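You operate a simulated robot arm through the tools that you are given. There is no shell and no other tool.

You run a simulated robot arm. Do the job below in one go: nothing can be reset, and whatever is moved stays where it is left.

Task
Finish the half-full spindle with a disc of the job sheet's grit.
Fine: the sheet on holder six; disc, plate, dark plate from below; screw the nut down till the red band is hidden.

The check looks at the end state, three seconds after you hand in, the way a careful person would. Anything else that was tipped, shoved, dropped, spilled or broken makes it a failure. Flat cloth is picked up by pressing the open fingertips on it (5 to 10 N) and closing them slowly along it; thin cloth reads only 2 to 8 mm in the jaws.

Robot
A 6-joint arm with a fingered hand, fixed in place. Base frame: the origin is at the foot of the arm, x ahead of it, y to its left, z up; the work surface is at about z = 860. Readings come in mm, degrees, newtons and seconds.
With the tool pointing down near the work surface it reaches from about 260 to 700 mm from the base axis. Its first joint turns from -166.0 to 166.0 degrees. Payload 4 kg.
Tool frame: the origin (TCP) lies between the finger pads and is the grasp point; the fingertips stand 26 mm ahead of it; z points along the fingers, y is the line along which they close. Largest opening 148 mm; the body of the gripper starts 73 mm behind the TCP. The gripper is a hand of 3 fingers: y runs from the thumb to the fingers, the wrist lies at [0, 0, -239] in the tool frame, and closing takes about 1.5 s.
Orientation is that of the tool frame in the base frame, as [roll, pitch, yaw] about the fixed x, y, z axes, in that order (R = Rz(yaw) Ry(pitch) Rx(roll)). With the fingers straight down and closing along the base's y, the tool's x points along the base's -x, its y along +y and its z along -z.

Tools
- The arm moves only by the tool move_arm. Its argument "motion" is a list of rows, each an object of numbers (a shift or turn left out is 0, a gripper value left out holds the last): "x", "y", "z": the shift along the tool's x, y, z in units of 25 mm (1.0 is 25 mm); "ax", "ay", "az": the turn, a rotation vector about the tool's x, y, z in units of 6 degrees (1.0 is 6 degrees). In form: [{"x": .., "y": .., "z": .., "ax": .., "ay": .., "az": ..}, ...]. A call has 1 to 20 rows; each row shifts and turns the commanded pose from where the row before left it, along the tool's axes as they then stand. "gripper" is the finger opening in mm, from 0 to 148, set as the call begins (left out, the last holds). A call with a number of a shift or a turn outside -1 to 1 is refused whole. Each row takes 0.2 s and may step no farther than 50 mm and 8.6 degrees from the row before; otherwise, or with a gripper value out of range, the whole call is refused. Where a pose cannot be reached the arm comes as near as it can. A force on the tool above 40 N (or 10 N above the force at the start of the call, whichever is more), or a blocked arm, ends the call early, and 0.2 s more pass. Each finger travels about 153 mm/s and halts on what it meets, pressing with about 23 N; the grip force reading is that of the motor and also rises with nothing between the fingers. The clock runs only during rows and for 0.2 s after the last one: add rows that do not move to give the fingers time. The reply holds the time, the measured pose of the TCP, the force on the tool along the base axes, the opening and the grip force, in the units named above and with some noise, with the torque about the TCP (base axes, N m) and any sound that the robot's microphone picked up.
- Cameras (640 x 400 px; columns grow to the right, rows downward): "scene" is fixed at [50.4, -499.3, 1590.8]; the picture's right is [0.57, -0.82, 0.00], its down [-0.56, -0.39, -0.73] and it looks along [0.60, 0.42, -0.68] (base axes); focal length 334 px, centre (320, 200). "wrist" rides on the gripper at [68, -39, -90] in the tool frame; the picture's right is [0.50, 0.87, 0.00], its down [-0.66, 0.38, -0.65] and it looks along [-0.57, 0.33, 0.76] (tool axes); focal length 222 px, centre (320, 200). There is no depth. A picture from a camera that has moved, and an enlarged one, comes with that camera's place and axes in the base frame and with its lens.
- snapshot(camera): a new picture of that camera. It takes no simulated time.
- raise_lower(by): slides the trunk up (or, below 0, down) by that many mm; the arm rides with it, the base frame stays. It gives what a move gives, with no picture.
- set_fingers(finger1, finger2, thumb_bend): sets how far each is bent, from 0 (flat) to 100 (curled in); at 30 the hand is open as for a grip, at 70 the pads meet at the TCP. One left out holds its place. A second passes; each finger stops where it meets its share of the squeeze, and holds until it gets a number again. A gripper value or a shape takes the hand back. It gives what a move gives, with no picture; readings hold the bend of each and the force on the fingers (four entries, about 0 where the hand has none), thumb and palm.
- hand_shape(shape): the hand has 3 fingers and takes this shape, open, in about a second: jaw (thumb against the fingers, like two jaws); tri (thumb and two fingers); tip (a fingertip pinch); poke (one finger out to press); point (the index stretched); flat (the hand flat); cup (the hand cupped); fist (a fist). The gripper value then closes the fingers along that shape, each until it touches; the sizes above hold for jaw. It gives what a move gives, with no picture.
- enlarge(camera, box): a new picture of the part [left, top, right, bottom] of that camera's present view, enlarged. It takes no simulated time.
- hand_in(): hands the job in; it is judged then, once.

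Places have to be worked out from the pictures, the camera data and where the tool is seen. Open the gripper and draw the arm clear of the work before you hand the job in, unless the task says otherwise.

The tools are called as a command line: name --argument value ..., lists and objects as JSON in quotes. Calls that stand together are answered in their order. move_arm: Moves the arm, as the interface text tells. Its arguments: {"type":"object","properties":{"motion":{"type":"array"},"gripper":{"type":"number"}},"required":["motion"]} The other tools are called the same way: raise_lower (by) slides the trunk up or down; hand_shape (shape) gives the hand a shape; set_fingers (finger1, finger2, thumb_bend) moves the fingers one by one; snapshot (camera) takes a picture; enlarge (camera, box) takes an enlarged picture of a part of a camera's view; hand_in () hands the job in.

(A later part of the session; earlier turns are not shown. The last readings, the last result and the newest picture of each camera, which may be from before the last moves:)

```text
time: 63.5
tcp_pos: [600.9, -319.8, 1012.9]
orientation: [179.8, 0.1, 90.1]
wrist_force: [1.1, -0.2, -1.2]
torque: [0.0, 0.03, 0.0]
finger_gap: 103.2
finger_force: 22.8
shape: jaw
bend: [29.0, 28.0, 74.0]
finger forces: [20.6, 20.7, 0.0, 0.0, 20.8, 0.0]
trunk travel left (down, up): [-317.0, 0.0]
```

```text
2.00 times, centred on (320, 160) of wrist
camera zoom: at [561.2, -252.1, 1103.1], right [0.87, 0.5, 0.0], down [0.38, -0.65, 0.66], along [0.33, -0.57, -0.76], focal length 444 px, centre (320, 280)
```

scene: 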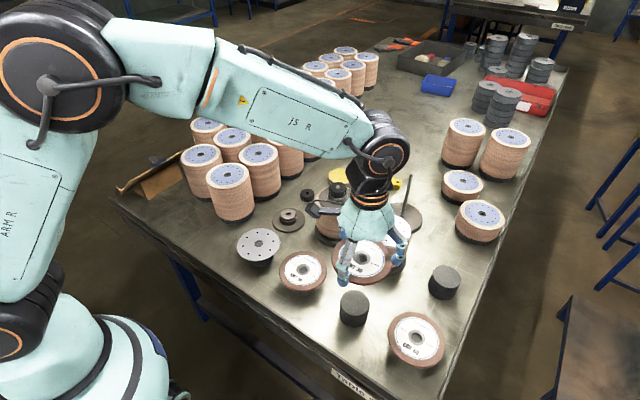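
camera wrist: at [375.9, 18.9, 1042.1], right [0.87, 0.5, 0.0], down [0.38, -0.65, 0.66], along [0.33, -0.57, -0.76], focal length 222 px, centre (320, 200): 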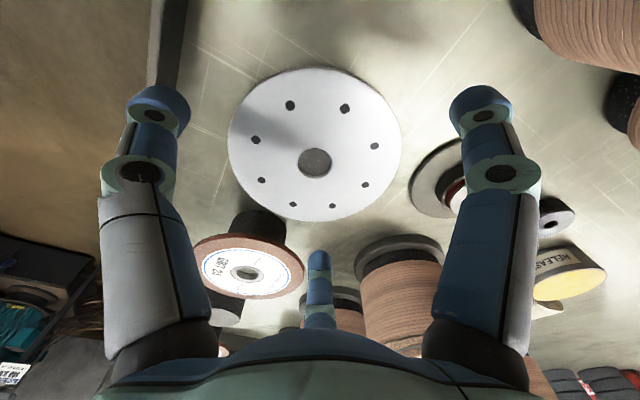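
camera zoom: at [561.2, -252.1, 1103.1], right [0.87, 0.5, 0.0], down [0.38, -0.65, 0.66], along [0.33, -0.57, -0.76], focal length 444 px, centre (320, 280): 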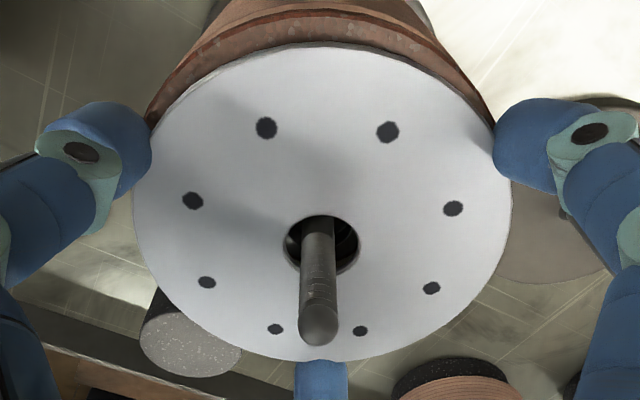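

Well centred. I go down 1 mm at a time until the tips feel the disc.

move_arm --motion '[{"z": 0.04}, {"z": 0.04}, {}]'

move_arm --motion '[{"z": 0.04}, {}]'

enlarge --camera "scene" --box '[345, 200, 435, 272]'

```text
time: 64.3
tcp_pos: [601.0, -321.3, 1010.2]
orientation: [179.7, 0.1, 90.1]
wrist_force: [0.4, -0.4, -1.2]
torque: [0.02, 0.01, 0.0]
finger_gap: 103.1
finger_force: 22.5
shape: jaw
bend: [29.0, 28.0, 74.0]
finger forces: [20.6, 20.7, 0.0, 0.0, 20.8, 0.0]
trunk travel left (down, up): [-317.0, 0.0]
```

```text
time: 64.9
tcp_pos: [600.8, -319.7, 1009.9]
orientation: [179.7, 0.1, 90.0]
wrist_force: [0.0, 0.0, -0.7]
torque: [0.02, 0.0, 0.05]
finger_gap: 103.1
finger_force: 23.3
shape: jaw
bend: [29.0, 28.0, 74.0]
finger forces: [20.5, 20.6, 0.0, 0.0, 20.8, 0.1]
trunk travel left (down, up): [-317.0, 0.0]
```

```text
5.56 times, centred on (390, 236) of scene
camera zoom: at [50.4, -499.3, 1590.8], right [0.57, -0.82, 0.0], down [-0.56, -0.39, -0.73], along [0.6, 0.42, -0.68], focal length 1855 px, centre (-69, 0)
```

zoom: 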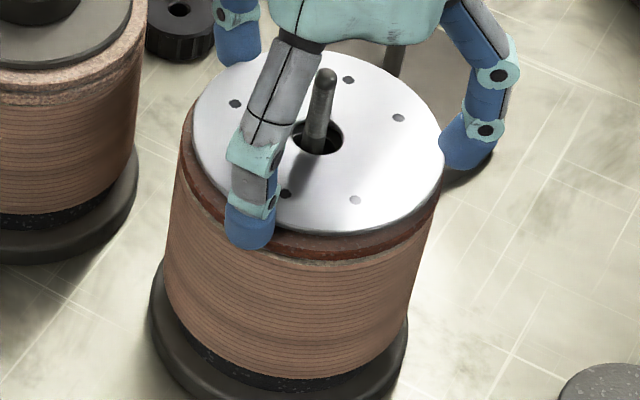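

move_arm --motion '[{"z": 0.04}, {}]'

move_arm --motion '[{"z": 0.04}, {}]'

enlarge --camera "scene" --box '[345, 200, 435, 272]'

```text
time: 65.5
tcp_pos: [601.1, -319.8, 1008.9]
orientation: [179.8, -0.1, 90.1]
wrist_force: [0.1, 0.6, 0.6]
torque: [0.0, 0.05, 0.0]
finger_gap: 103.3
finger_force: 22.4
shape: jaw
bend: [29.0, 28.0, 74.0]
finger forces: [20.7, 20.7, 0.0, 0.0, 21.8, 0.0]
trunk travel left (down, up): [-317.0, 0.0]
```

```text
time: 66.1
tcp_pos: [599.8, -319.9, 1007.6]
orientation: [179.9, 0.0, 90.0]
wrist_force: [-0.4, 0.2, 3.8]
torque: [0.01, 0.17, -0.01]
finger_gap: 103.1
finger_force: 23.2
shape: jaw
bend: [29.0, 28.0, 74.0]
finger forces: [21.0, 20.9, 0.1, 0.1, 24.3, 0.1]
trunk travel left (down, up): [-317.0, 0.0]
```

```text
5.56 times, centred on (390, 236) of scene
camera zoom: at [50.4, -499.3, 1590.8], right [0.57, -0.82, 0.0], down [-0.56, -0.39, -0.73], along [0.6, 0.42, -0.68], focal length 1855 px, centre (-69, 0)
```

zoom: 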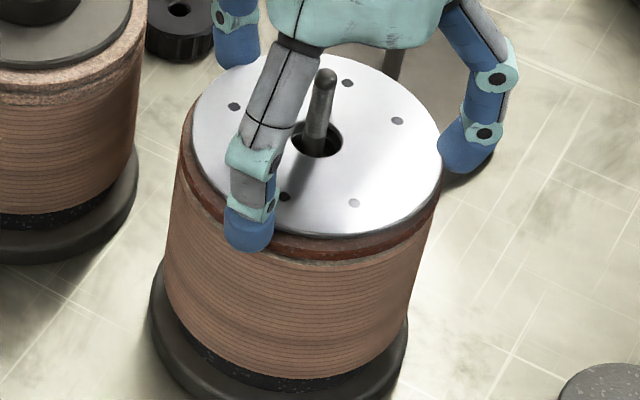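

The thumb tip rests on the disc (about 4 N). I back off 1 mm and open, so the plate drops about 5 mm around the rod.

move_arm --motion '[{"z": -0.05}, {}]'

move_arm --motion '[{}, {}, {}, {}]' --gripper 135

enlarge --camera "scene" --box '[345, 200, 435, 272]'

enlarge --camera "wrist" --box '[160, 60, 480, 260]'

```text
time: 66.7
tcp_pos: [600.5, -319.6, 1008.7]
orientation: [179.8, 0.0, 90.1]
wrist_force: [0.1, 0.4, 0.0]
torque: [-0.01, 0.05, 0.01]
finger_gap: 103.3
finger_force: 22.8
shape: jaw
bend: [29.0, 28.0, 74.0]
finger forces: [20.8, 20.9, 0.0, 0.0, 21.8, 0.0]
trunk travel left (down, up): [-317.0, 0.0]
```

```text
time: 67.7
tcp_pos: [600.6, -319.0, 1009.6]
orientation: [179.8, 0.0, 90.1]
wrist_force: [-0.5, -0.3, 0.3]
torque: [0.0, -0.03, 0.0]
finger_gap: 134.8
finger_force: 0.0
shape: jaw
bend: [26.0, 26.0, 32.0]
finger forces: [0.0, 0.0, 0.0, 0.1, 0.0, 0.1]
trunk travel left (down, up): [-317.0, 0.0]
```

```text
5.56 times, centred on (390, 236) of scene
camera zoom: at [50.4, -499.3, 1590.8], right [0.57, -0.82, 0.0], down [-0.56, -0.39, -0.73], along [0.6, 0.42, -0.68], focal length 1855 px, centre (-69, 0)
```

zoom: 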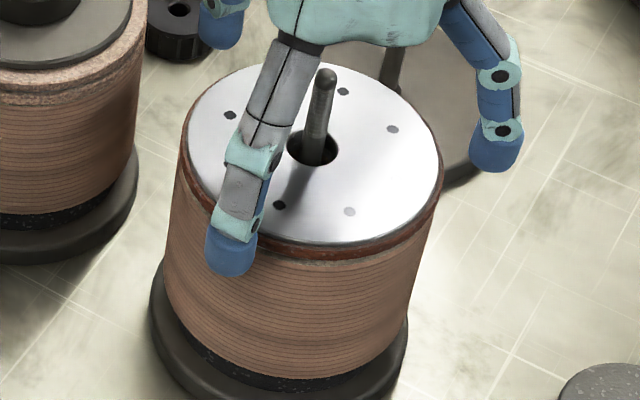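

```text
2.00 times, centred on (320, 160) of wrist
camera zoom: at [560.9, -252.0, 1099.3], right [0.87, 0.5, 0.0], down [0.38, -0.65, 0.66], along [0.33, -0.57, -0.76], focal length 444 px, centre (320, 280)
```

zoom: 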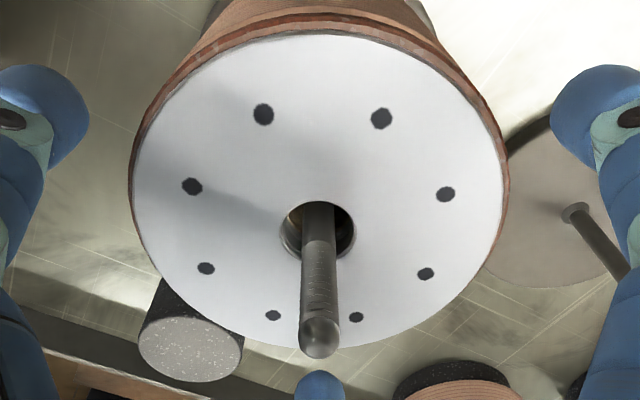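

Plate lies flat and centred. I lift off and travel over to the dark plate near (568, -22).

move_arm --motion '[{"z": -0.4}, {"z": -0.8}, {"z": -0.8}, {"z": -0.8}, {"z": -0.7}, {}]'

move_arm --motion '[{"x": 0.99, "y": -0.108}, {"x": 0.99, "y": -0.108}, {"x": 0.99, "y": -0.108}, {"x": 0.99, "y": -0.108}, {"x": 0.99, "y": -0.108}, {"x": 0.99, "y": -0.108}, {"x": 0.99, "y": -0.108}, {"x": 0.99, "y": -0.108}, {"x": 0.99, "y": -0.108}, {"x": 0.99, "y": -0.108}, {"x": 0.99, "y": -0.108}, {"x": 0.99, "y": -0.108}, {}]'

snapshot --camera "wrist"

enlarge --camera "wrist" --box '[250, 20, 390, 140]'

enlarge --camera "scene" --box '[270, 180, 340, 240]'

enlarge --camera "scene" --box '[345, 200, 435, 272]'

```text
time: 69.1
tcp_pos: [600.4, -319.8, 1098.3]
orientation: [179.8, 0.0, 90.0]
wrist_force: [-0.2, -0.2, -0.5]
torque: [-0.02, 0.0, 0.02]
finger_gap: 134.8
finger_force: 0.1
shape: jaw
bend: [26.0, 26.0, 32.0]
finger forces: [0.1, 0.1, 0.0, 0.1, 0.0, 0.0]
trunk travel left (down, up): [-317.0, 0.0]
```

```text
time: 71.9
tcp_pos: [566.8, -22.0, 1097.3]
orientation: [179.8, 0.0, 90.1]
wrist_force: [-0.7, -0.3, -0.5]
torque: [-0.01, 0.0, -0.01]
finger_gap: 134.7
finger_force: 0.1
shape: jaw
bend: [26.0, 26.0, 32.0]
finger forces: [0.0, 0.0, 0.1, 0.0, 0.1, 0.0]
trunk travel left (down, up): [-317.0, 0.0]
```

```text
taken
camera wrist: at [528.2, 45.4, 1187.5], right [0.87, 0.5, 0.0], down [0.38, -0.65, 0.66], along [0.33, -0.57, -0.76], focal length 222 px, centre (320, 200)
```

wrist: 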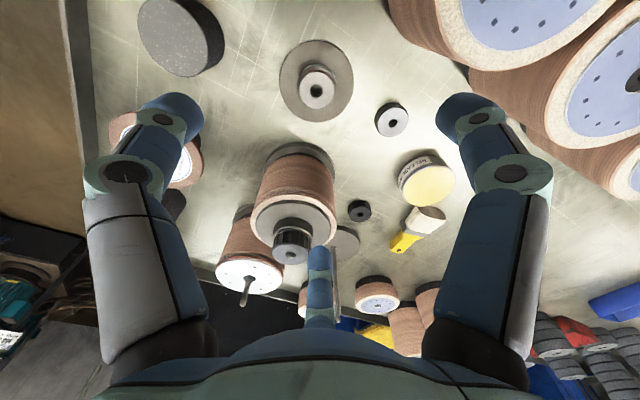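

```text
3.33 times, centred on (320, 80) of wrist
camera zoom: at [528.2, 45.4, 1187.5], right [0.87, 0.5, 0.0], down [0.38, -0.65, 0.66], along [0.33, -0.57, -0.76], focal length 740 px, centre (320, 600)
```

zoom: 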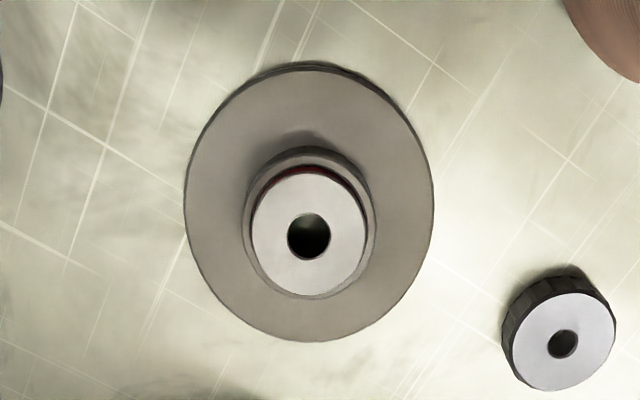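

```text
6.67 times, centred on (305, 210) of scene
camera zoom: at [50.4, -499.3, 1590.8], right [0.57, -0.82, 0.0], down [-0.56, -0.39, -0.73], along [0.6, 0.42, -0.68], focal length 2226 px, centre (420, 133)
```

zoom: 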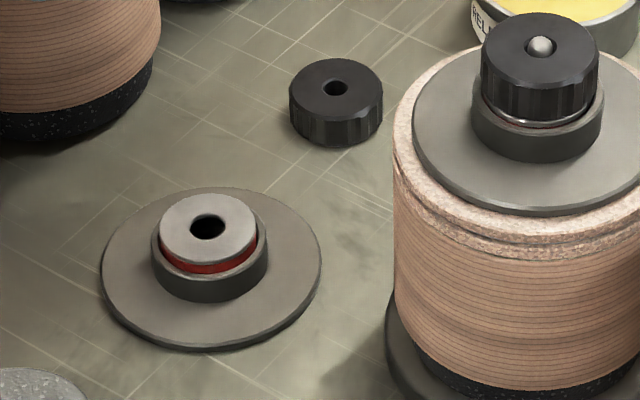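

```text
5.56 times, centred on (390, 236) of scene
camera zoom: at [50.4, -499.3, 1590.8], right [0.57, -0.82, 0.0], down [-0.56, -0.39, -0.73], along [0.6, 0.42, -0.68], focal length 1855 px, centre (-69, 0)
```

zoom: 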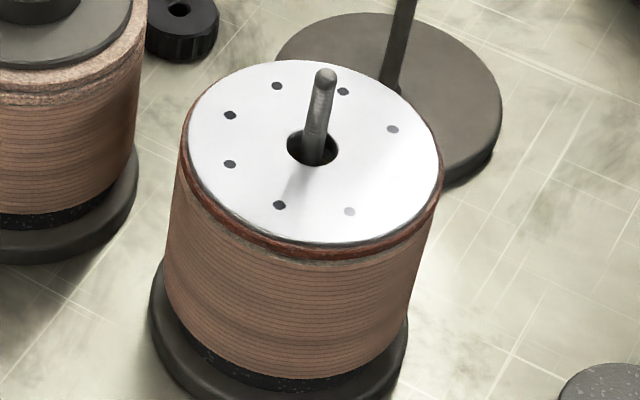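

The dark plate's sleeve top is at z≈890.5, centre about (563.5, -23.5); collar ≈52 mm. I descend above it to TCP z≈930, levelling the small tilt.

move_arm --motion '[{"x": -0.048, "y": -0.156, "ax": 0.033}, {"z": 0.8375}, {"z": 0.8375}, {"z": 0.8375}, {"z": 0.8375}, {"z": 0.8375}, {"z": 0.8375}, {"z": 0.8375}, {"z": 0.8375}, {}, {}]'

snapshot --camera "wrist"

enlarge --camera "wrist" --box '[240, 110, 400, 230]'

enlarge --camera "scene" --box '[250, 170, 350, 250]'

```text
time: 74.3
tcp_pos: [564.4, -23.7, 929.4]
orientation: [179.9, 0.0, 90.1]
wrist_force: [-0.3, 0.6, -0.5]
torque: [-0.03, 0.04, 0.03]
finger_gap: 134.8
finger_force: 0.1
shape: jaw
bend: [26.0, 26.0, 32.0]
finger forces: [0.0, 0.0, 0.1, 0.1, 0.0, 0.0]
trunk travel left (down, up): [-317.0, 0.0]
```

```text
taken
camera wrist: at [525.3, 44.9, 1020.0], right [0.87, 0.5, 0.0], down [0.38, -0.65, 0.65], along [0.33, -0.57, -0.76], focal length 222 px, centre (320, 200)
```

wrist: 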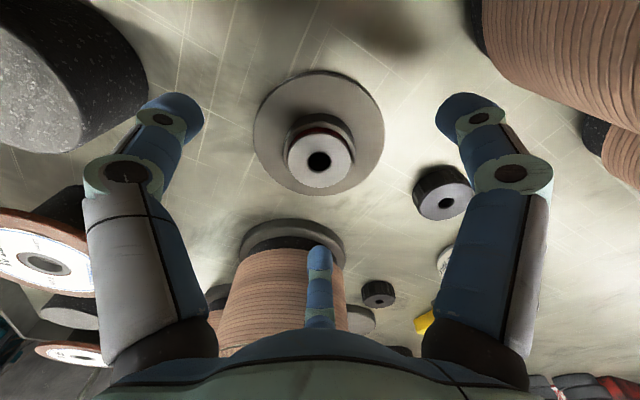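

```text
3.33 times, centred on (320, 170) of wrist
camera zoom: at [525.3, 44.9, 1020.0], right [0.87, 0.5, 0.0], down [0.38, -0.65, 0.65], along [0.33, -0.57, -0.76], focal length 740 px, centre (320, 300)
```

zoom: 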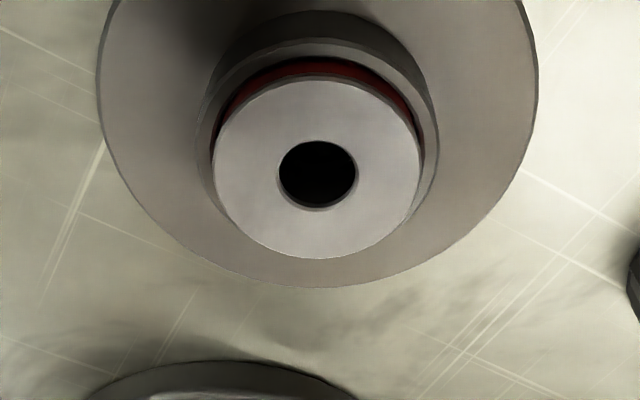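

```text
5.00 times, centred on (300, 210) of scene
camera zoom: at [50.4, -499.3, 1590.8], right [0.57, -0.82, 0.0], down [-0.56, -0.39, -0.73], along [0.6, 0.42, -0.68], focal length 1670 px, centre (420, 150)
```

zoom: 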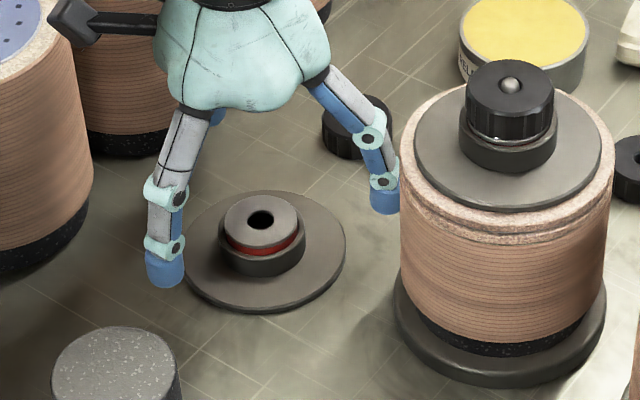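

Aligned within half a millimetre. Since one finger is near the full stack, I narrow the opening to 108 and then descend to TCP z≈897.

move_arm --motion '[{}, {}, {}]' --gripper 108

move_arm --motion '[{"z": 0.45}, {"z": 0.45}, {"z": 0.4}, {}]'

snapshot --camera "wrist"

enlarge --camera "scene" --box '[250, 170, 350, 250]'

```text
time: 75.1
tcp_pos: [564.7, -22.7, 929.7]
orientation: [-179.9, 0.0, 90.1]
wrist_force: [0.8, 0.5, 0.2]
torque: [0.01, -0.03, 0.0]
finger_gap: 108.6
finger_force: 0.0
shape: jaw
bend: [27.0, 27.0, 58.0]
finger forces: [0.0, 0.1, 0.0, 0.0, 0.0, 0.0]
trunk travel left (down, up): [-317.0, 0.0]
```

```text
time: 76.1
tcp_pos: [563.8, -21.6, 897.0]
orientation: [-180.0, 0.0, 90.1]
wrist_force: [-0.3, -0.2, 0.0]
torque: [0.0, 0.0, -0.03]
finger_gap: 108.4
finger_force: 0.0
shape: jaw
bend: [27.0, 27.0, 58.0]
finger forces: [0.0, 0.0, 0.0, 0.0, 0.0, 0.0]
trunk travel left (down, up): [-317.0, 0.0]
```

```text
taken
camera wrist: at [524.4, 44.8, 987.5], right [0.87, 0.5, 0.0], down [0.38, -0.65, 0.65], along [0.33, -0.57, -0.76], focal length 222 px, centre (320, 200)
```

wrist: 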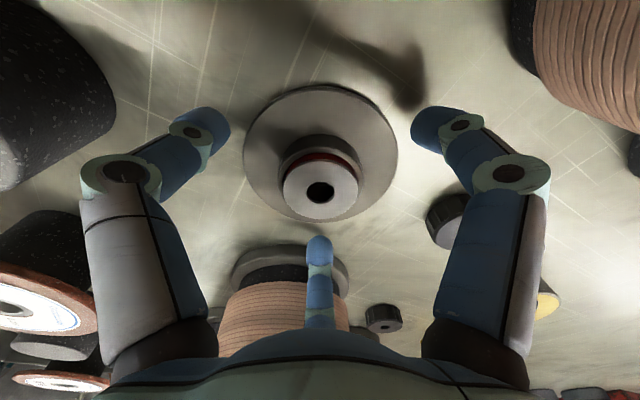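

```text
5.00 times, centred on (300, 210) of scene
camera zoom: at [50.4, -499.3, 1590.8], right [0.57, -0.82, 0.0], down [-0.56, -0.39, -0.73], along [0.6, 0.42, -0.68], focal length 1670 px, centre (420, 150)
```

zoom: 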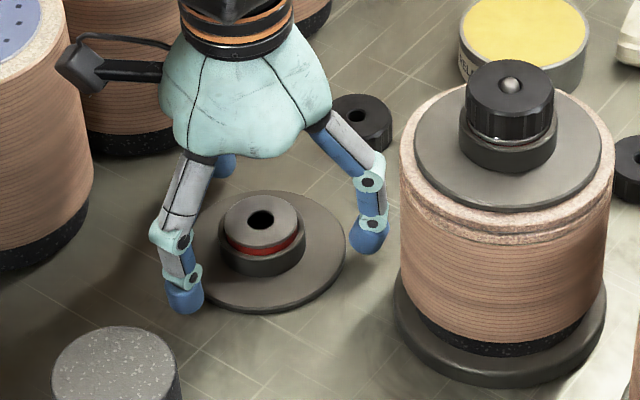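

Clear of neighbours. I close gradually toward the collar.

move_arm --motion '[{}, {}, {}, {}]' --gripper 75

snapshot --camera "wrist"

enlarge --camera "scene" --box '[250, 180, 350, 250]'

```text
time: 77.1
tcp_pos: [562.9, -22.9, 896.3]
orientation: [-180.0, 0.0, 90.0]
wrist_force: [0.3, -0.2, 0.0]
torque: [0.0, -0.01, 0.0]
finger_gap: 75.7
finger_force: 0.1
shape: jaw
bend: [36.0, 36.0, 70.0]
finger forces: [0.1, 0.0, 0.1, 0.1, 0.1, 0.0]
trunk travel left (down, up): [-317.0, 0.0]
```

```text
taken
camera wrist: at [524.4, 44.8, 987.5], right [0.87, 0.5, 0.0], down [0.38, -0.65, 0.65], along [0.33, -0.57, -0.76], focal length 222 px, centre (320, 200)
```

wrist: 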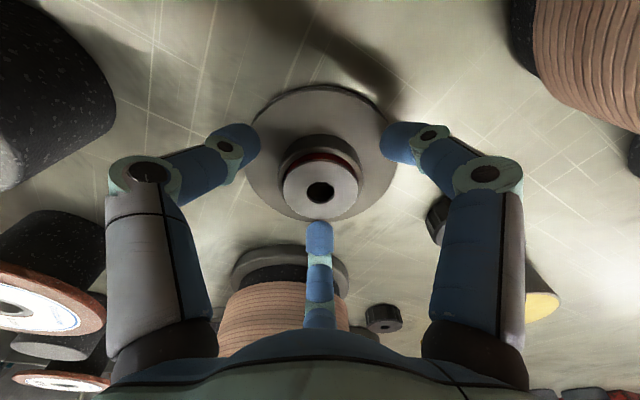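

```text
5.71 times, centred on (300, 215) of scene
camera zoom: at [50.4, -499.3, 1590.8], right [0.57, -0.82, 0.0], down [-0.56, -0.39, -0.73], along [0.6, 0.42, -0.68], focal length 1908 px, centre (434, 114)
```

zoom: 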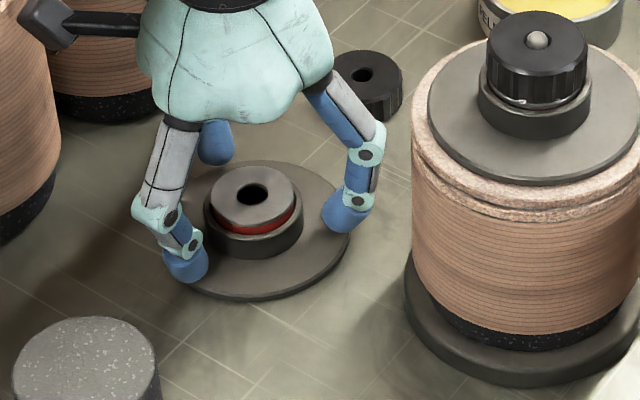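

move_arm --motion '[{}, {}, {}, {}]' --gripper 58

enlarge --camera "wrist" --box '[220, 80, 420, 240]'

enlarge --camera "scene" --box '[260, 190, 330, 245]'

```text
time: 78.1
tcp_pos: [563.2, -22.4, 897.5]
orientation: [179.9, 0.0, 90.1]
wrist_force: [0.0, -0.1, -0.1]
torque: [-0.01, 0.01, -0.02]
finger_gap: 58.3
finger_force: 0.1
shape: jaw
bend: [77.0, 77.0, 70.0]
finger forces: [0.0, 0.0, 0.1, 0.0, 0.0, 0.0]
trunk travel left (down, up): [-317.0, 0.0]
```

```text
2.50 times, centred on (320, 160) of wrist
camera zoom: at [524.4, 44.8, 987.5], right [0.87, 0.5, 0.0], down [0.38, -0.65, 0.65], along [0.33, -0.57, -0.76], focal length 555 px, centre (320, 300)
```

zoom: 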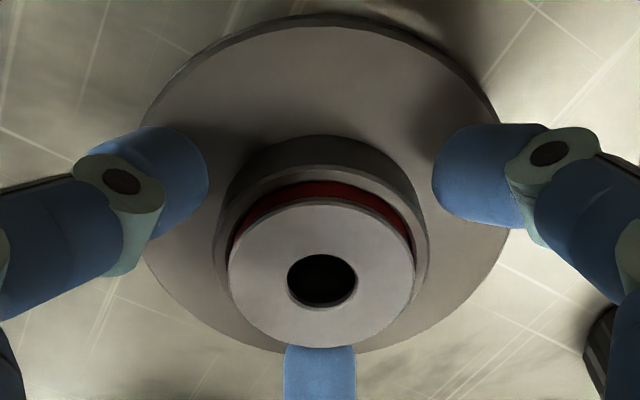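

```text
7.27 times, centred on (295, 218) of scene
camera zoom: at [50.4, -499.3, 1590.8], right [0.57, -0.82, 0.0], down [-0.56, -0.39, -0.73], along [0.6, 0.42, -0.68], focal length 2428 px, centre (502, 73)
```

zoom: 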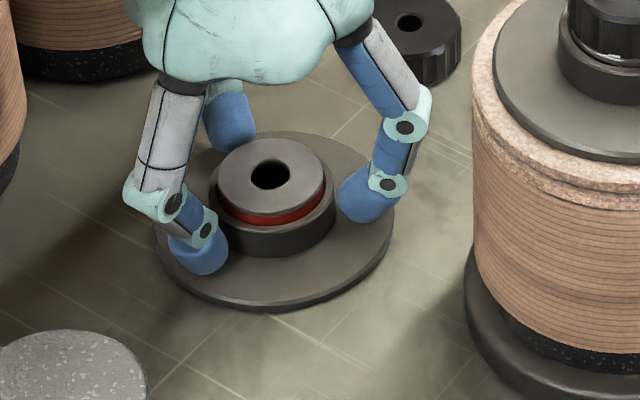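

Evenly spaced around the collar. I close on to grip.

move_arm --motion '[{}, {}, {}, {}, {}]' --gripper 48

enlarge --camera "wrist" --box '[220, 80, 420, 240]'

enlarge --camera "scene" --box '[260, 190, 330, 245]'

```text
time: 79.3
tcp_pos: [563.7, -23.3, 896.7]
orientation: [-180.0, -0.1, 90.1]
wrist_force: [0.4, -1.1, 0.7]
torque: [-0.03, -0.05, 0.02]
finger_gap: 49.3
finger_force: 0.0
shape: jaw
bend: [77.0, 76.0, 70.0]
finger forces: [0.2, 1.7, 0.0, 0.0, 0.1, 0.1]
trunk travel left (down, up): [-317.0, 0.0]
```

```text
2.50 times, centred on (320, 160) of wrist
camera zoom: at [524.5, 44.7, 987.5], right [0.87, 0.5, 0.0], down [0.38, -0.65, 0.65], along [0.33, -0.57, -0.76], focal length 555 px, centre (320, 300)
```

zoom: 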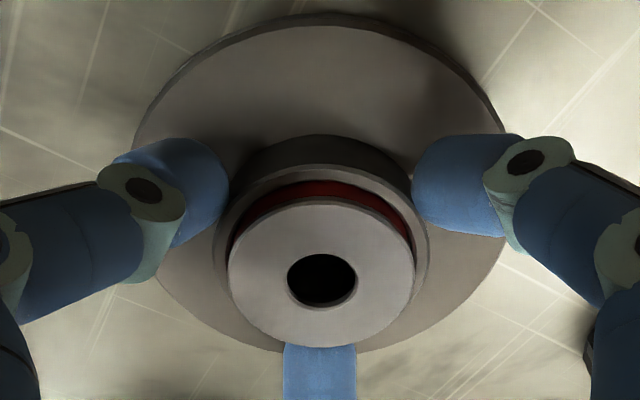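

```text
7.27 times, centred on (295, 218) of scene
camera zoom: at [50.4, -499.3, 1590.8], right [0.57, -0.82, 0.0], down [-0.56, -0.39, -0.73], along [0.6, 0.42, -0.68], focal length 2428 px, centre (502, 73)
```

zoom: 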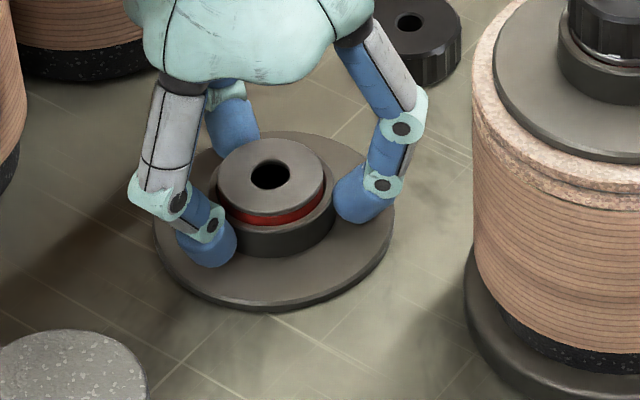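

move_arm --motion '[{}, {}, {}, {}, {}]' --gripper 40

enlarge --camera "wrist" --box '[220, 80, 420, 240]'

enlarge --camera "scene" --box '[260, 190, 330, 245]'

```text
time: 80.5
tcp_pos: [563.3, -22.3, 895.5]
orientation: [179.9, 0.0, 90.1]
wrist_force: [0.9, 0.6, -0.4]
torque: [0.03, 0.02, -0.01]
finger_gap: 44.7
finger_force: 23.2
shape: jaw
bend: [77.0, 77.0, 70.0]
finger forces: [20.5, 20.9, 0.0, 0.0, 20.5, 0.0]
trunk travel left (down, up): [-317.0, 0.0]
```

```text
2.50 times, centred on (320, 160) of wrist
camera zoom: at [524.6, 44.8, 987.3], right [0.87, 0.5, 0.0], down [0.38, -0.65, 0.65], along [0.33, -0.57, -0.76], focal length 555 px, centre (320, 300)
```

zoom: 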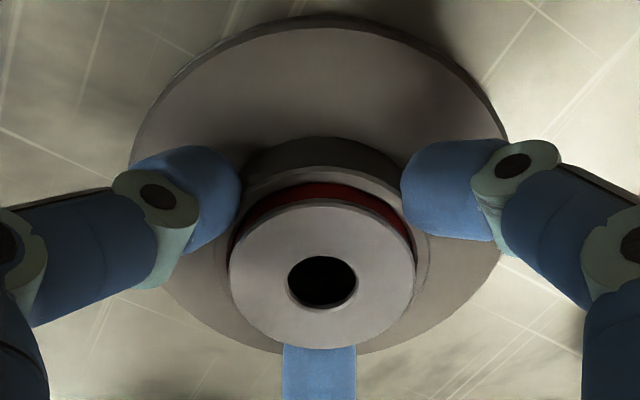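

```text
7.27 times, centred on (295, 218) of scene
camera zoom: at [50.4, -499.3, 1590.8], right [0.57, -0.82, 0.0], down [-0.56, -0.39, -0.73], along [0.6, 0.42, -0.68], focal length 2428 px, centre (502, 73)
```

zoom: 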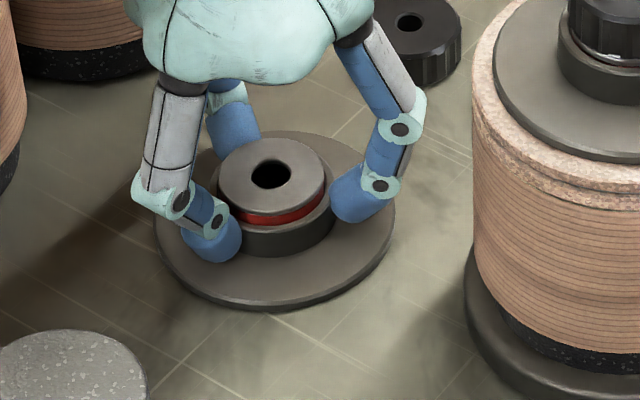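

Firm three-point grip on the collar. I lift 15 mm and check.

move_arm --motion '[{"z": -0.2}, {"z": -0.2}, {"z": -0.3}, {}]'

enlarge --camera "scene" --box '[260, 180, 330, 245]'

enlarge --camera "wrist" --box '[220, 80, 420, 240]'

```text
time: 81.5
tcp_pos: [563.4, -23.7, 914.4]
orientation: [-179.9, 0.0, 90.1]
wrist_force: [0.5, -0.9, -4.9]
torque: [0.0, 0.01, 0.03]
finger_gap: 44.9
finger_force: 23.2
shape: jaw
bend: [77.0, 77.0, 70.0]
finger forces: [20.5, 20.8, 0.0, 0.0, 20.4, 0.1]
trunk travel left (down, up): [-317.0, 0.0]
```

```text
6.15 times, centred on (295, 212) of scene
camera zoom: at [50.4, -499.3, 1590.8], right [0.57, -0.82, 0.0], down [-0.56, -0.39, -0.73], along [0.6, 0.42, -0.68], focal length 2055 px, centre (474, 123)
```

zoom: 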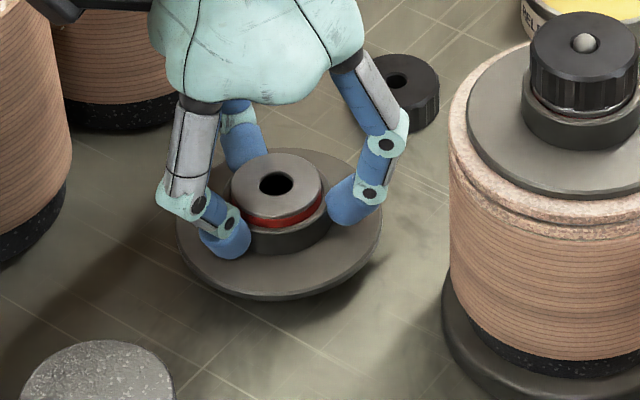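

```text
2.50 times, centred on (320, 160) of wrist
camera zoom: at [524.1, 44.6, 1004.7], right [0.87, 0.5, 0.0], down [0.38, -0.65, 0.65], along [0.33, -0.57, -0.76], focal length 555 px, centre (320, 300)
```

zoom: 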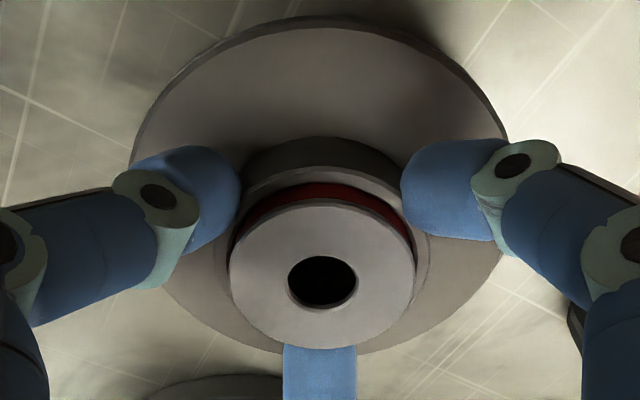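

The dark plate hangs level. I lift to z≈1098 and carry it over the spindle.

move_arm --motion '[{"z": -0.92}, {"z": -0.92}, {"z": -0.92}, {"z": -0.92}, {"z": -0.92}, {"z": -0.92}, {"z": -0.92}, {"z": -0.92}, {}]'

move_arm --motion '[{"x": -0.9887, "y": 0.123}, {"x": -0.9887, "y": 0.123}, {"x": -0.9887, "y": 0.123}, {"x": -0.9887, "y": 0.123}, {"x": -0.9887, "y": 0.123}, {"x": -0.9887, "y": 0.123}, {"x": -0.9887, "y": 0.123}, {"x": -0.9887, "y": 0.123}, {"x": -0.9887, "y": 0.123}, {"x": -0.9887, "y": 0.123}, {"x": -0.9887, "y": 0.123}, {"x": -0.9887, "y": 0.123}, {}, {}]'

enlarge --camera "scene" --box '[340, 150, 440, 240]'

enlarge --camera "wrist" --box '[220, 80, 420, 240]'

```text
time: 83.5
tcp_pos: [564.0, -24.4, 1098.4]
orientation: [-179.9, 0.0, 90.1]
wrist_force: [-0.2, 0.1, -4.2]
torque: [0.03, -0.02, 0.01]
finger_gap: 45.0
finger_force: 23.1
shape: jaw
bend: [77.0, 77.0, 70.0]
finger forces: [20.4, 20.9, 0.0, 0.1, 20.4, 0.0]
trunk travel left (down, up): [-317.0, 0.0]
```

```text
time: 86.5
tcp_pos: [602.2, -320.8, 1098.1]
orientation: [-180.0, 0.0, 90.2]
wrist_force: [0.4, -0.6, -3.8]
torque: [0.05, 0.01, 0.01]
finger_gap: 44.5
finger_force: 22.9
shape: jaw
bend: [77.0, 77.0, 70.0]
finger forces: [20.6, 21.0, 0.0, 0.1, 20.3, 0.1]
trunk travel left (down, up): [-317.0, 0.0]
```

```text
4.44 times, centred on (390, 195) of scene
camera zoom: at [50.4, -499.3, 1590.8], right [0.57, -0.82, 0.0], down [-0.56, -0.39, -0.73], along [0.6, 0.42, -0.68], focal length 1484 px, centre (9, 222)
```

zoom: 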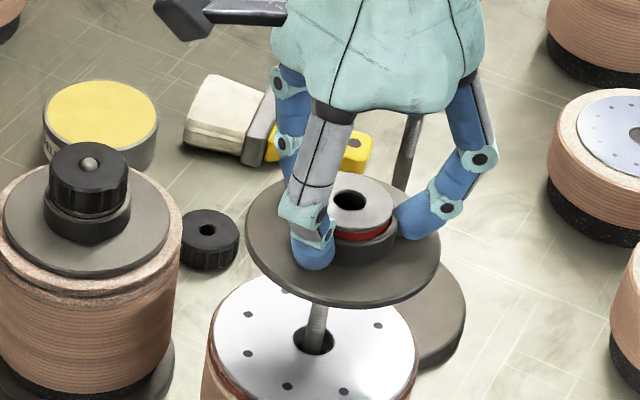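

```text
2.50 times, centred on (320, 160) of wrist
camera zoom: at [562.0, -252.9, 1188.9], right [0.87, 0.5, 0.0], down [0.38, -0.65, 0.65], along [0.33, -0.57, -0.76], focal length 555 px, centre (320, 300)
```

zoom: 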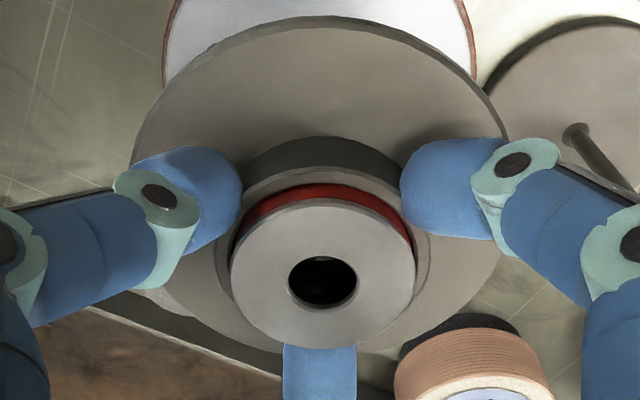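

Held steady over the spindle. I zoom in to compare the hole's place with the rod's line before lowering.

enlarge --camera "scene" --box '[372, 180, 422, 240]'

enlarge --camera "wrist" --box '[280, 160, 360, 220]'

```text
6.67 times, centred on (397, 210) of scene
camera zoom: at [50.4, -499.3, 1590.8], right [0.57, -0.82, 0.0], down [-0.56, -0.39, -0.73], along [0.6, 0.42, -0.68], focal length 2226 px, centre (-193, 133)
```

zoom: 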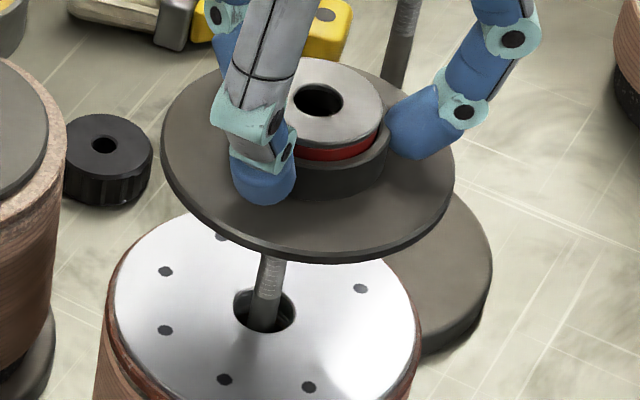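

```text
6.67 times, centred on (320, 190) of wrist
camera zoom: at [562.0, -252.9, 1188.9], right [0.87, 0.5, 0.0], down [0.38, -0.65, 0.65], along [0.33, -0.57, -0.76], focal length 1481 px, centre (320, 267)
```

zoom: 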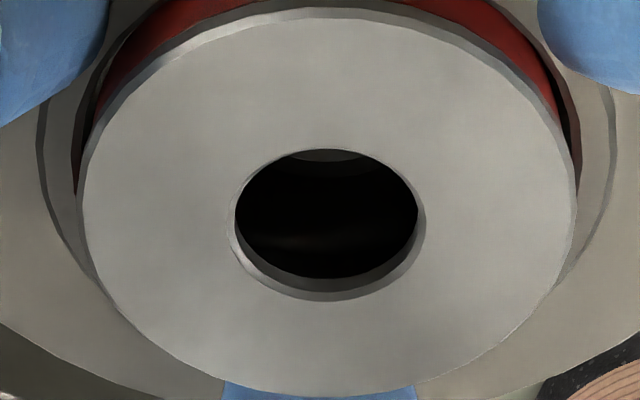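

The hole appears about 3 mm to the scene-right of the rod axis, so I shift (-1.7, +2.5) mm and recheck.

move_arm --motion '[{"x": 0.098, "y": -0.069}, {}, {}]'

enlarge --camera "scene" --box '[372, 180, 422, 240]'

snapshot --camera "wrist"

```text
time: 87.3
tcp_pos: [599.9, -318.1, 1098.5]
orientation: [180.0, 0.0, 90.1]
wrist_force: [0.0, 0.3, -4.4]
torque: [0.05, -0.02, 0.0]
finger_gap: 44.5
finger_force: 22.7
shape: jaw
bend: [77.0, 77.0, 70.0]
finger forces: [20.6, 21.0, 0.0, 0.1, 20.4, 0.0]
trunk travel left (down, up): [-317.0, 0.0]
```

```text
6.67 times, centred on (397, 210) of scene
camera zoom: at [50.4, -499.3, 1590.8], right [0.57, -0.82, 0.0], down [-0.56, -0.39, -0.73], along [0.6, 0.42, -0.68], focal length 2226 px, centre (-193, 133)
```

zoom: 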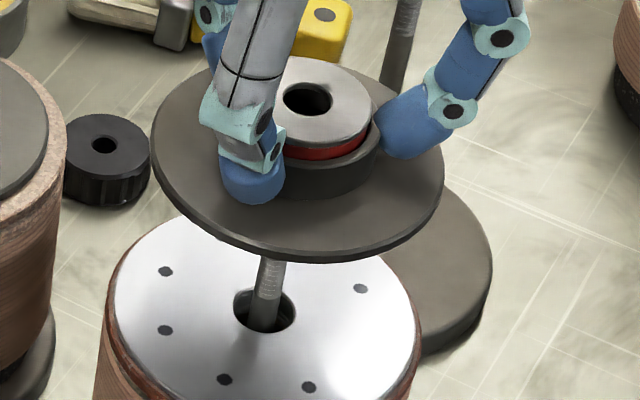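

```text
taken
camera wrist: at [560.4, -249.9, 1188.8], right [0.87, 0.5, 0.0], down [0.38, -0.65, 0.65], along [0.33, -0.57, -0.76], focal length 222 px, centre (320, 200)
```

wrist: 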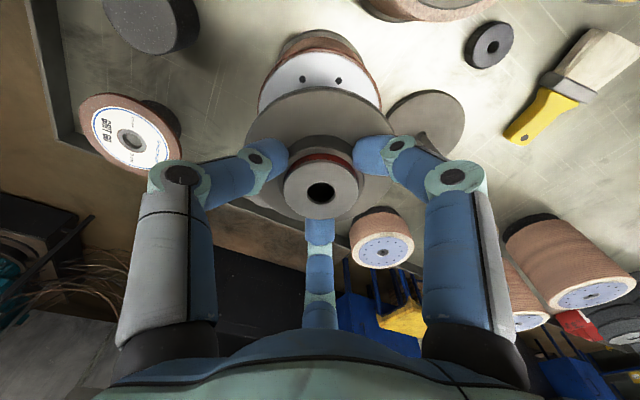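

Now the hole matches the expected axis within half a millimetre. I lower to just above the rod tip, then in small steps.

move_arm --motion '[{"z": 0.4}, {"z": 0.4}, {"z": 0.2}, {}]'

enlarge --camera "scene" --box '[372, 190, 422, 250]'

```text
time: 88.3
tcp_pos: [599.1, -316.3, 1074.0]
orientation: [179.9, 0.0, 90.1]
wrist_force: [0.0, -0.7, -5.0]
torque: [0.01, 0.01, -0.01]
finger_gap: 44.6
finger_force: 22.8
shape: jaw
bend: [77.0, 77.0, 70.0]
finger forces: [20.5, 21.0, 0.1, 0.1, 20.4, 0.0]
trunk travel left (down, up): [-317.0, 0.0]
```

```text
6.67 times, centred on (397, 220) of scene
camera zoom: at [50.4, -499.3, 1590.8], right [0.57, -0.82, 0.0], down [-0.56, -0.39, -0.73], along [0.6, 0.42, -0.68], focal length 2226 px, centre (-193, 67)
```

zoom: 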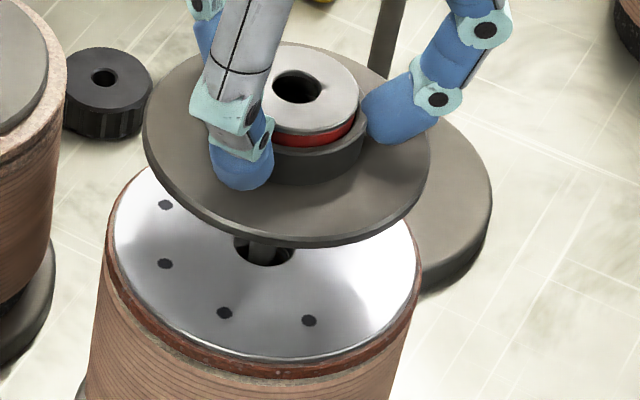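

Still aligned (hole at the predicted pixel). Now lowering so the rod tip enters.

move_arm --motion '[{"z": 0.1}, {"z": 0.1}, {"z": 0.1}, {"z": 0.1}, {}]'

enlarge --camera "scene" --box '[372, 190, 422, 250]'

enlarge --camera "wrist" --box '[280, 160, 360, 220]'

```text
time: 89.5
tcp_pos: [599.4, -318.7, 1062.7]
orientation: [-179.9, 0.0, 90.1]
wrist_force: [-0.5, -0.1, -4.8]
torque: [0.03, 0.02, 0.0]
finger_gap: 44.7
finger_force: 23.1
shape: jaw
bend: [77.0, 77.0, 70.0]
finger forces: [20.6, 21.0, 0.0, 0.0, 20.4, 0.0]
trunk travel left (down, up): [-317.0, 0.0]
```

```text
6.67 times, centred on (397, 220) of scene
camera zoom: at [50.4, -499.3, 1590.8], right [0.57, -0.82, 0.0], down [-0.56, -0.39, -0.73], along [0.6, 0.42, -0.68], focal length 2226 px, centre (-193, 67)
```

zoom: 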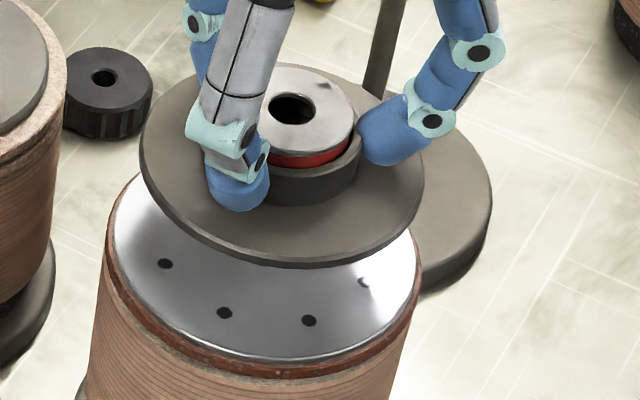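

```text
6.67 times, centred on (320, 190) of wrist
camera zoom: at [560.3, -249.8, 1153.5], right [0.87, 0.5, 0.0], down [0.38, -0.65, 0.65], along [0.33, -0.57, -0.76], focal length 1481 px, centre (320, 267)
```

zoom: 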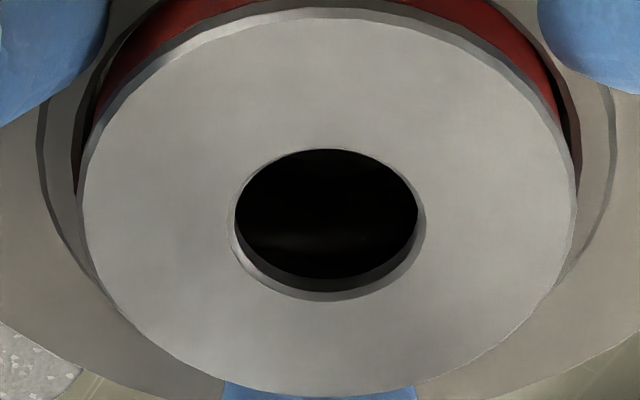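

No contact force with the rod about 8 mm inside. I continue down.

move_arm --motion '[{"z": 0.1}, {"z": 0.1}, {"z": 0.1}, {"z": 0.1}, {"z": 0.1}, {}]'

enlarge --camera "wrist" --box '[280, 160, 360, 220]'

```text
time: 90.9
tcp_pos: [599.3, -317.7, 1051.8]
orientation: [-180.0, -0.1, 90.1]
wrist_force: [-0.2, 0.8, -4.2]
torque: [0.03, 0.04, 0.02]
finger_gap: 44.6
finger_force: 22.9
shape: jaw
bend: [77.0, 77.0, 70.0]
finger forces: [20.6, 21.0, 0.0, 0.0, 20.4, 0.0]
trunk travel left (down, up): [-317.0, 0.0]
```

```text
6.67 times, centred on (320, 190) of wrist
camera zoom: at [560.4, -249.5, 1141.2], right [0.87, 0.5, 0.0], down [0.38, -0.65, 0.65], along [0.33, -0.57, -0.76], focal length 1481 px, centre (320, 267)
```

zoom: 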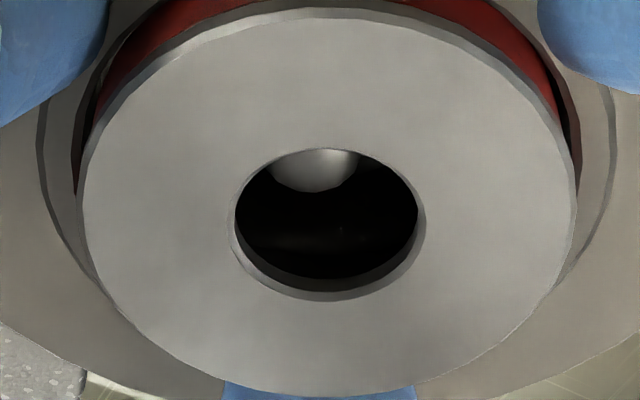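

Rod tip is visible inside the bore, about 1.4 mm off centre along (-x, -y). I correct by (-1.1, -0.75) and lower further.

move_arm --motion '[{"x": -0.03, "y": -0.044}, {"z": 0.1}, {"z": 0.1}, {"z": 0.1}, {"z": 0.1}, {}]'

enlarge --camera "wrist" --box '[280, 160, 360, 220]'

enlarge --camera "scene" --box '[365, 195, 425, 255]'

```text
time: 92.3
tcp_pos: [599.0, -318.8, 1039.4]
orientation: [-180.0, 0.0, 90.1]
wrist_force: [-0.6, 0.7, -4.0]
torque: [0.02, 0.04, 0.01]
finger_gap: 44.3
finger_force: 23.0
shape: jaw
bend: [77.0, 77.0, 70.0]
finger forces: [20.6, 21.0, 0.0, 0.1, 20.3, 0.0]
trunk travel left (down, up): [-317.0, 0.0]
```

```text
6.67 times, centred on (320, 190) of wrist
camera zoom: at [559.5, -250.5, 1130.8], right [0.87, 0.5, 0.0], down [0.38, -0.65, 0.65], along [0.33, -0.57, -0.76], focal length 1481 px, centre (320, 267)
```

zoom: 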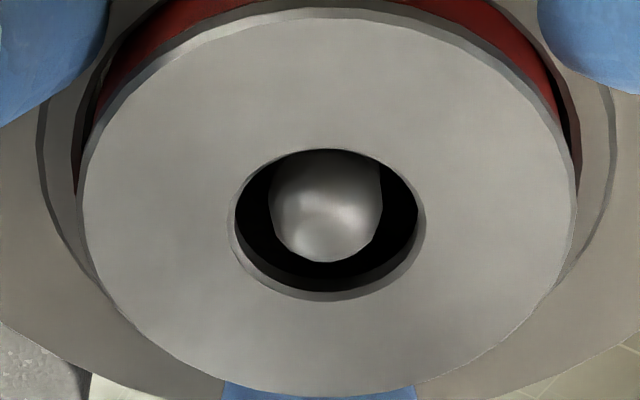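

```text
6.67 times, centred on (395, 225) of scene
camera zoom: at [50.4, -499.3, 1590.8], right [0.57, -0.82, 0.0], down [-0.56, -0.39, -0.73], along [0.6, 0.42, -0.68], focal length 2226 px, centre (-180, 33)
```

zoom: 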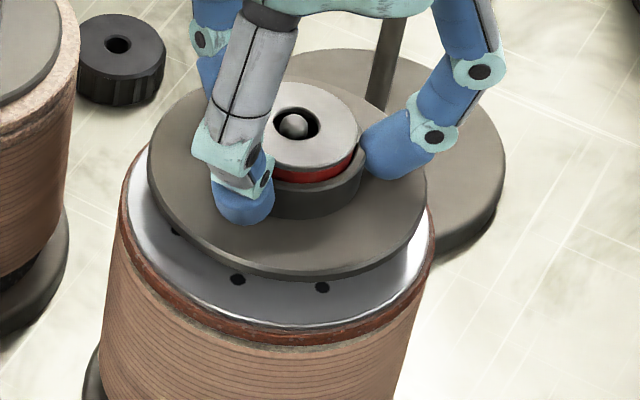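

Rod is inside the bore in both views. I lower on towards the plate.

move_arm --motion '[{"z": 0.14}, {"z": 0.14}, {"z": 0.14}, {"z": 0.14}, {}]'

move_arm --motion '[{"z": 0.04}, {}]'

enlarge --camera "scene" --box '[365, 195, 425, 255]'

enlarge --camera "wrist" --box '[220, 80, 420, 240]'

```text
time: 93.5
tcp_pos: [598.0, -317.7, 1026.4]
orientation: [-180.0, 0.0, 90.1]
wrist_force: [0.0, 1.0, -3.7]
torque: [-0.01, 0.02, 0.04]
finger_gap: 44.4
finger_force: 22.7
shape: jaw
bend: [77.0, 77.0, 70.0]
finger forces: [20.6, 20.9, 0.0, 0.0, 20.3, 0.0]
trunk travel left (down, up): [-317.0, 0.0]
```

```text
time: 94.1
tcp_pos: [598.2, -317.5, 1026.1]
orientation: [-179.9, 0.1, 90.1]
wrist_force: [0.6, 0.8, -4.8]
torque: [0.04, 0.02, 0.01]
finger_gap: 44.9
finger_force: 23.3
shape: jaw
bend: [77.0, 77.0, 70.0]
finger forces: [20.6, 21.0, 0.0, 0.1, 20.4, 0.0]
trunk travel left (down, up): [-317.0, 0.0]
```

```text
6.67 times, centred on (395, 225) of scene
camera zoom: at [50.4, -499.3, 1590.8], right [0.57, -0.82, 0.0], down [-0.56, -0.39, -0.73], along [0.6, 0.42, -0.68], focal length 2226 px, centre (-180, 33)
```

zoom: 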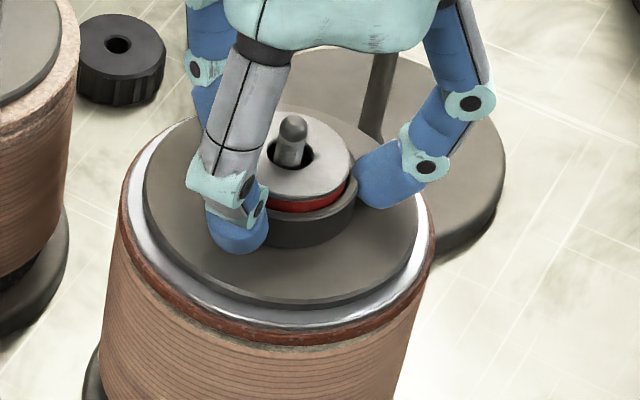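

```text
2.50 times, centred on (320, 160) of wrist
camera zoom: at [559.2, -250.5, 1116.0], right [0.87, 0.5, 0.0], down [0.38, -0.65, 0.65], along [0.33, -0.57, -0.76], focal length 555 px, centre (320, 300)
```

zoom: 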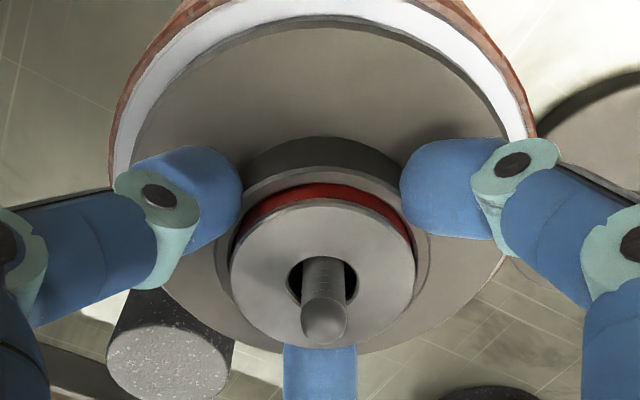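

move_arm --motion '[{"z": 0.04}, {"z": 0.04}, {}]'

move_arm --motion '[{"z": 0.04}, {}]'

enlarge --camera "scene" --box '[365, 195, 425, 255]'

```text
time: 94.9
tcp_pos: [599.1, -318.2, 1024.4]
orientation: [180.0, 0.0, 90.0]
wrist_force: [0.9, -0.6, -0.2]
torque: [-0.05, 0.01, -0.02]
finger_gap: 44.6
finger_force: 23.1
shape: jaw
bend: [77.0, 77.0, 70.0]
finger forces: [20.7, 21.5, 0.0, 0.0, 20.6, 0.0]
trunk travel left (down, up): [-317.0, 0.0]
```

```text
time: 95.5
tcp_pos: [597.7, -318.3, 1024.3]
orientation: [179.9, 0.1, 90.1]
wrist_force: [0.8, -0.3, 6.8]
torque: [-0.02, -0.02, -0.02]
finger_gap: 44.5
finger_force: 22.8
shape: jaw
bend: [77.0, 77.0, 70.0]
finger forces: [21.3, 22.4, 0.0, 0.0, 20.8, 0.0]
trunk travel left (down, up): [-317.0, 0.0]
```

```text
6.67 times, centred on (395, 225) of scene
camera zoom: at [50.4, -499.3, 1590.8], right [0.57, -0.82, 0.0], down [-0.56, -0.39, -0.73], along [0.6, 0.42, -0.68], focal length 2226 px, centre (-180, 33)
```

zoom: 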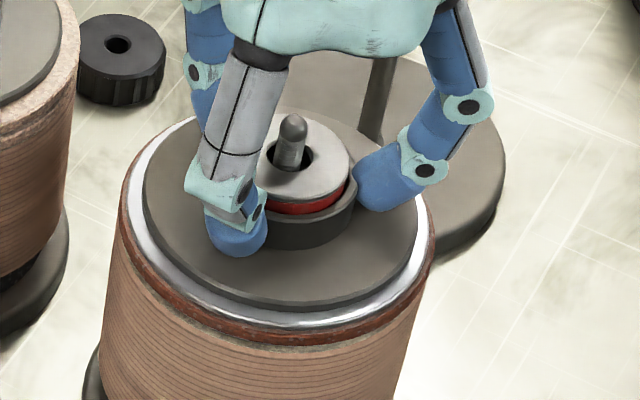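

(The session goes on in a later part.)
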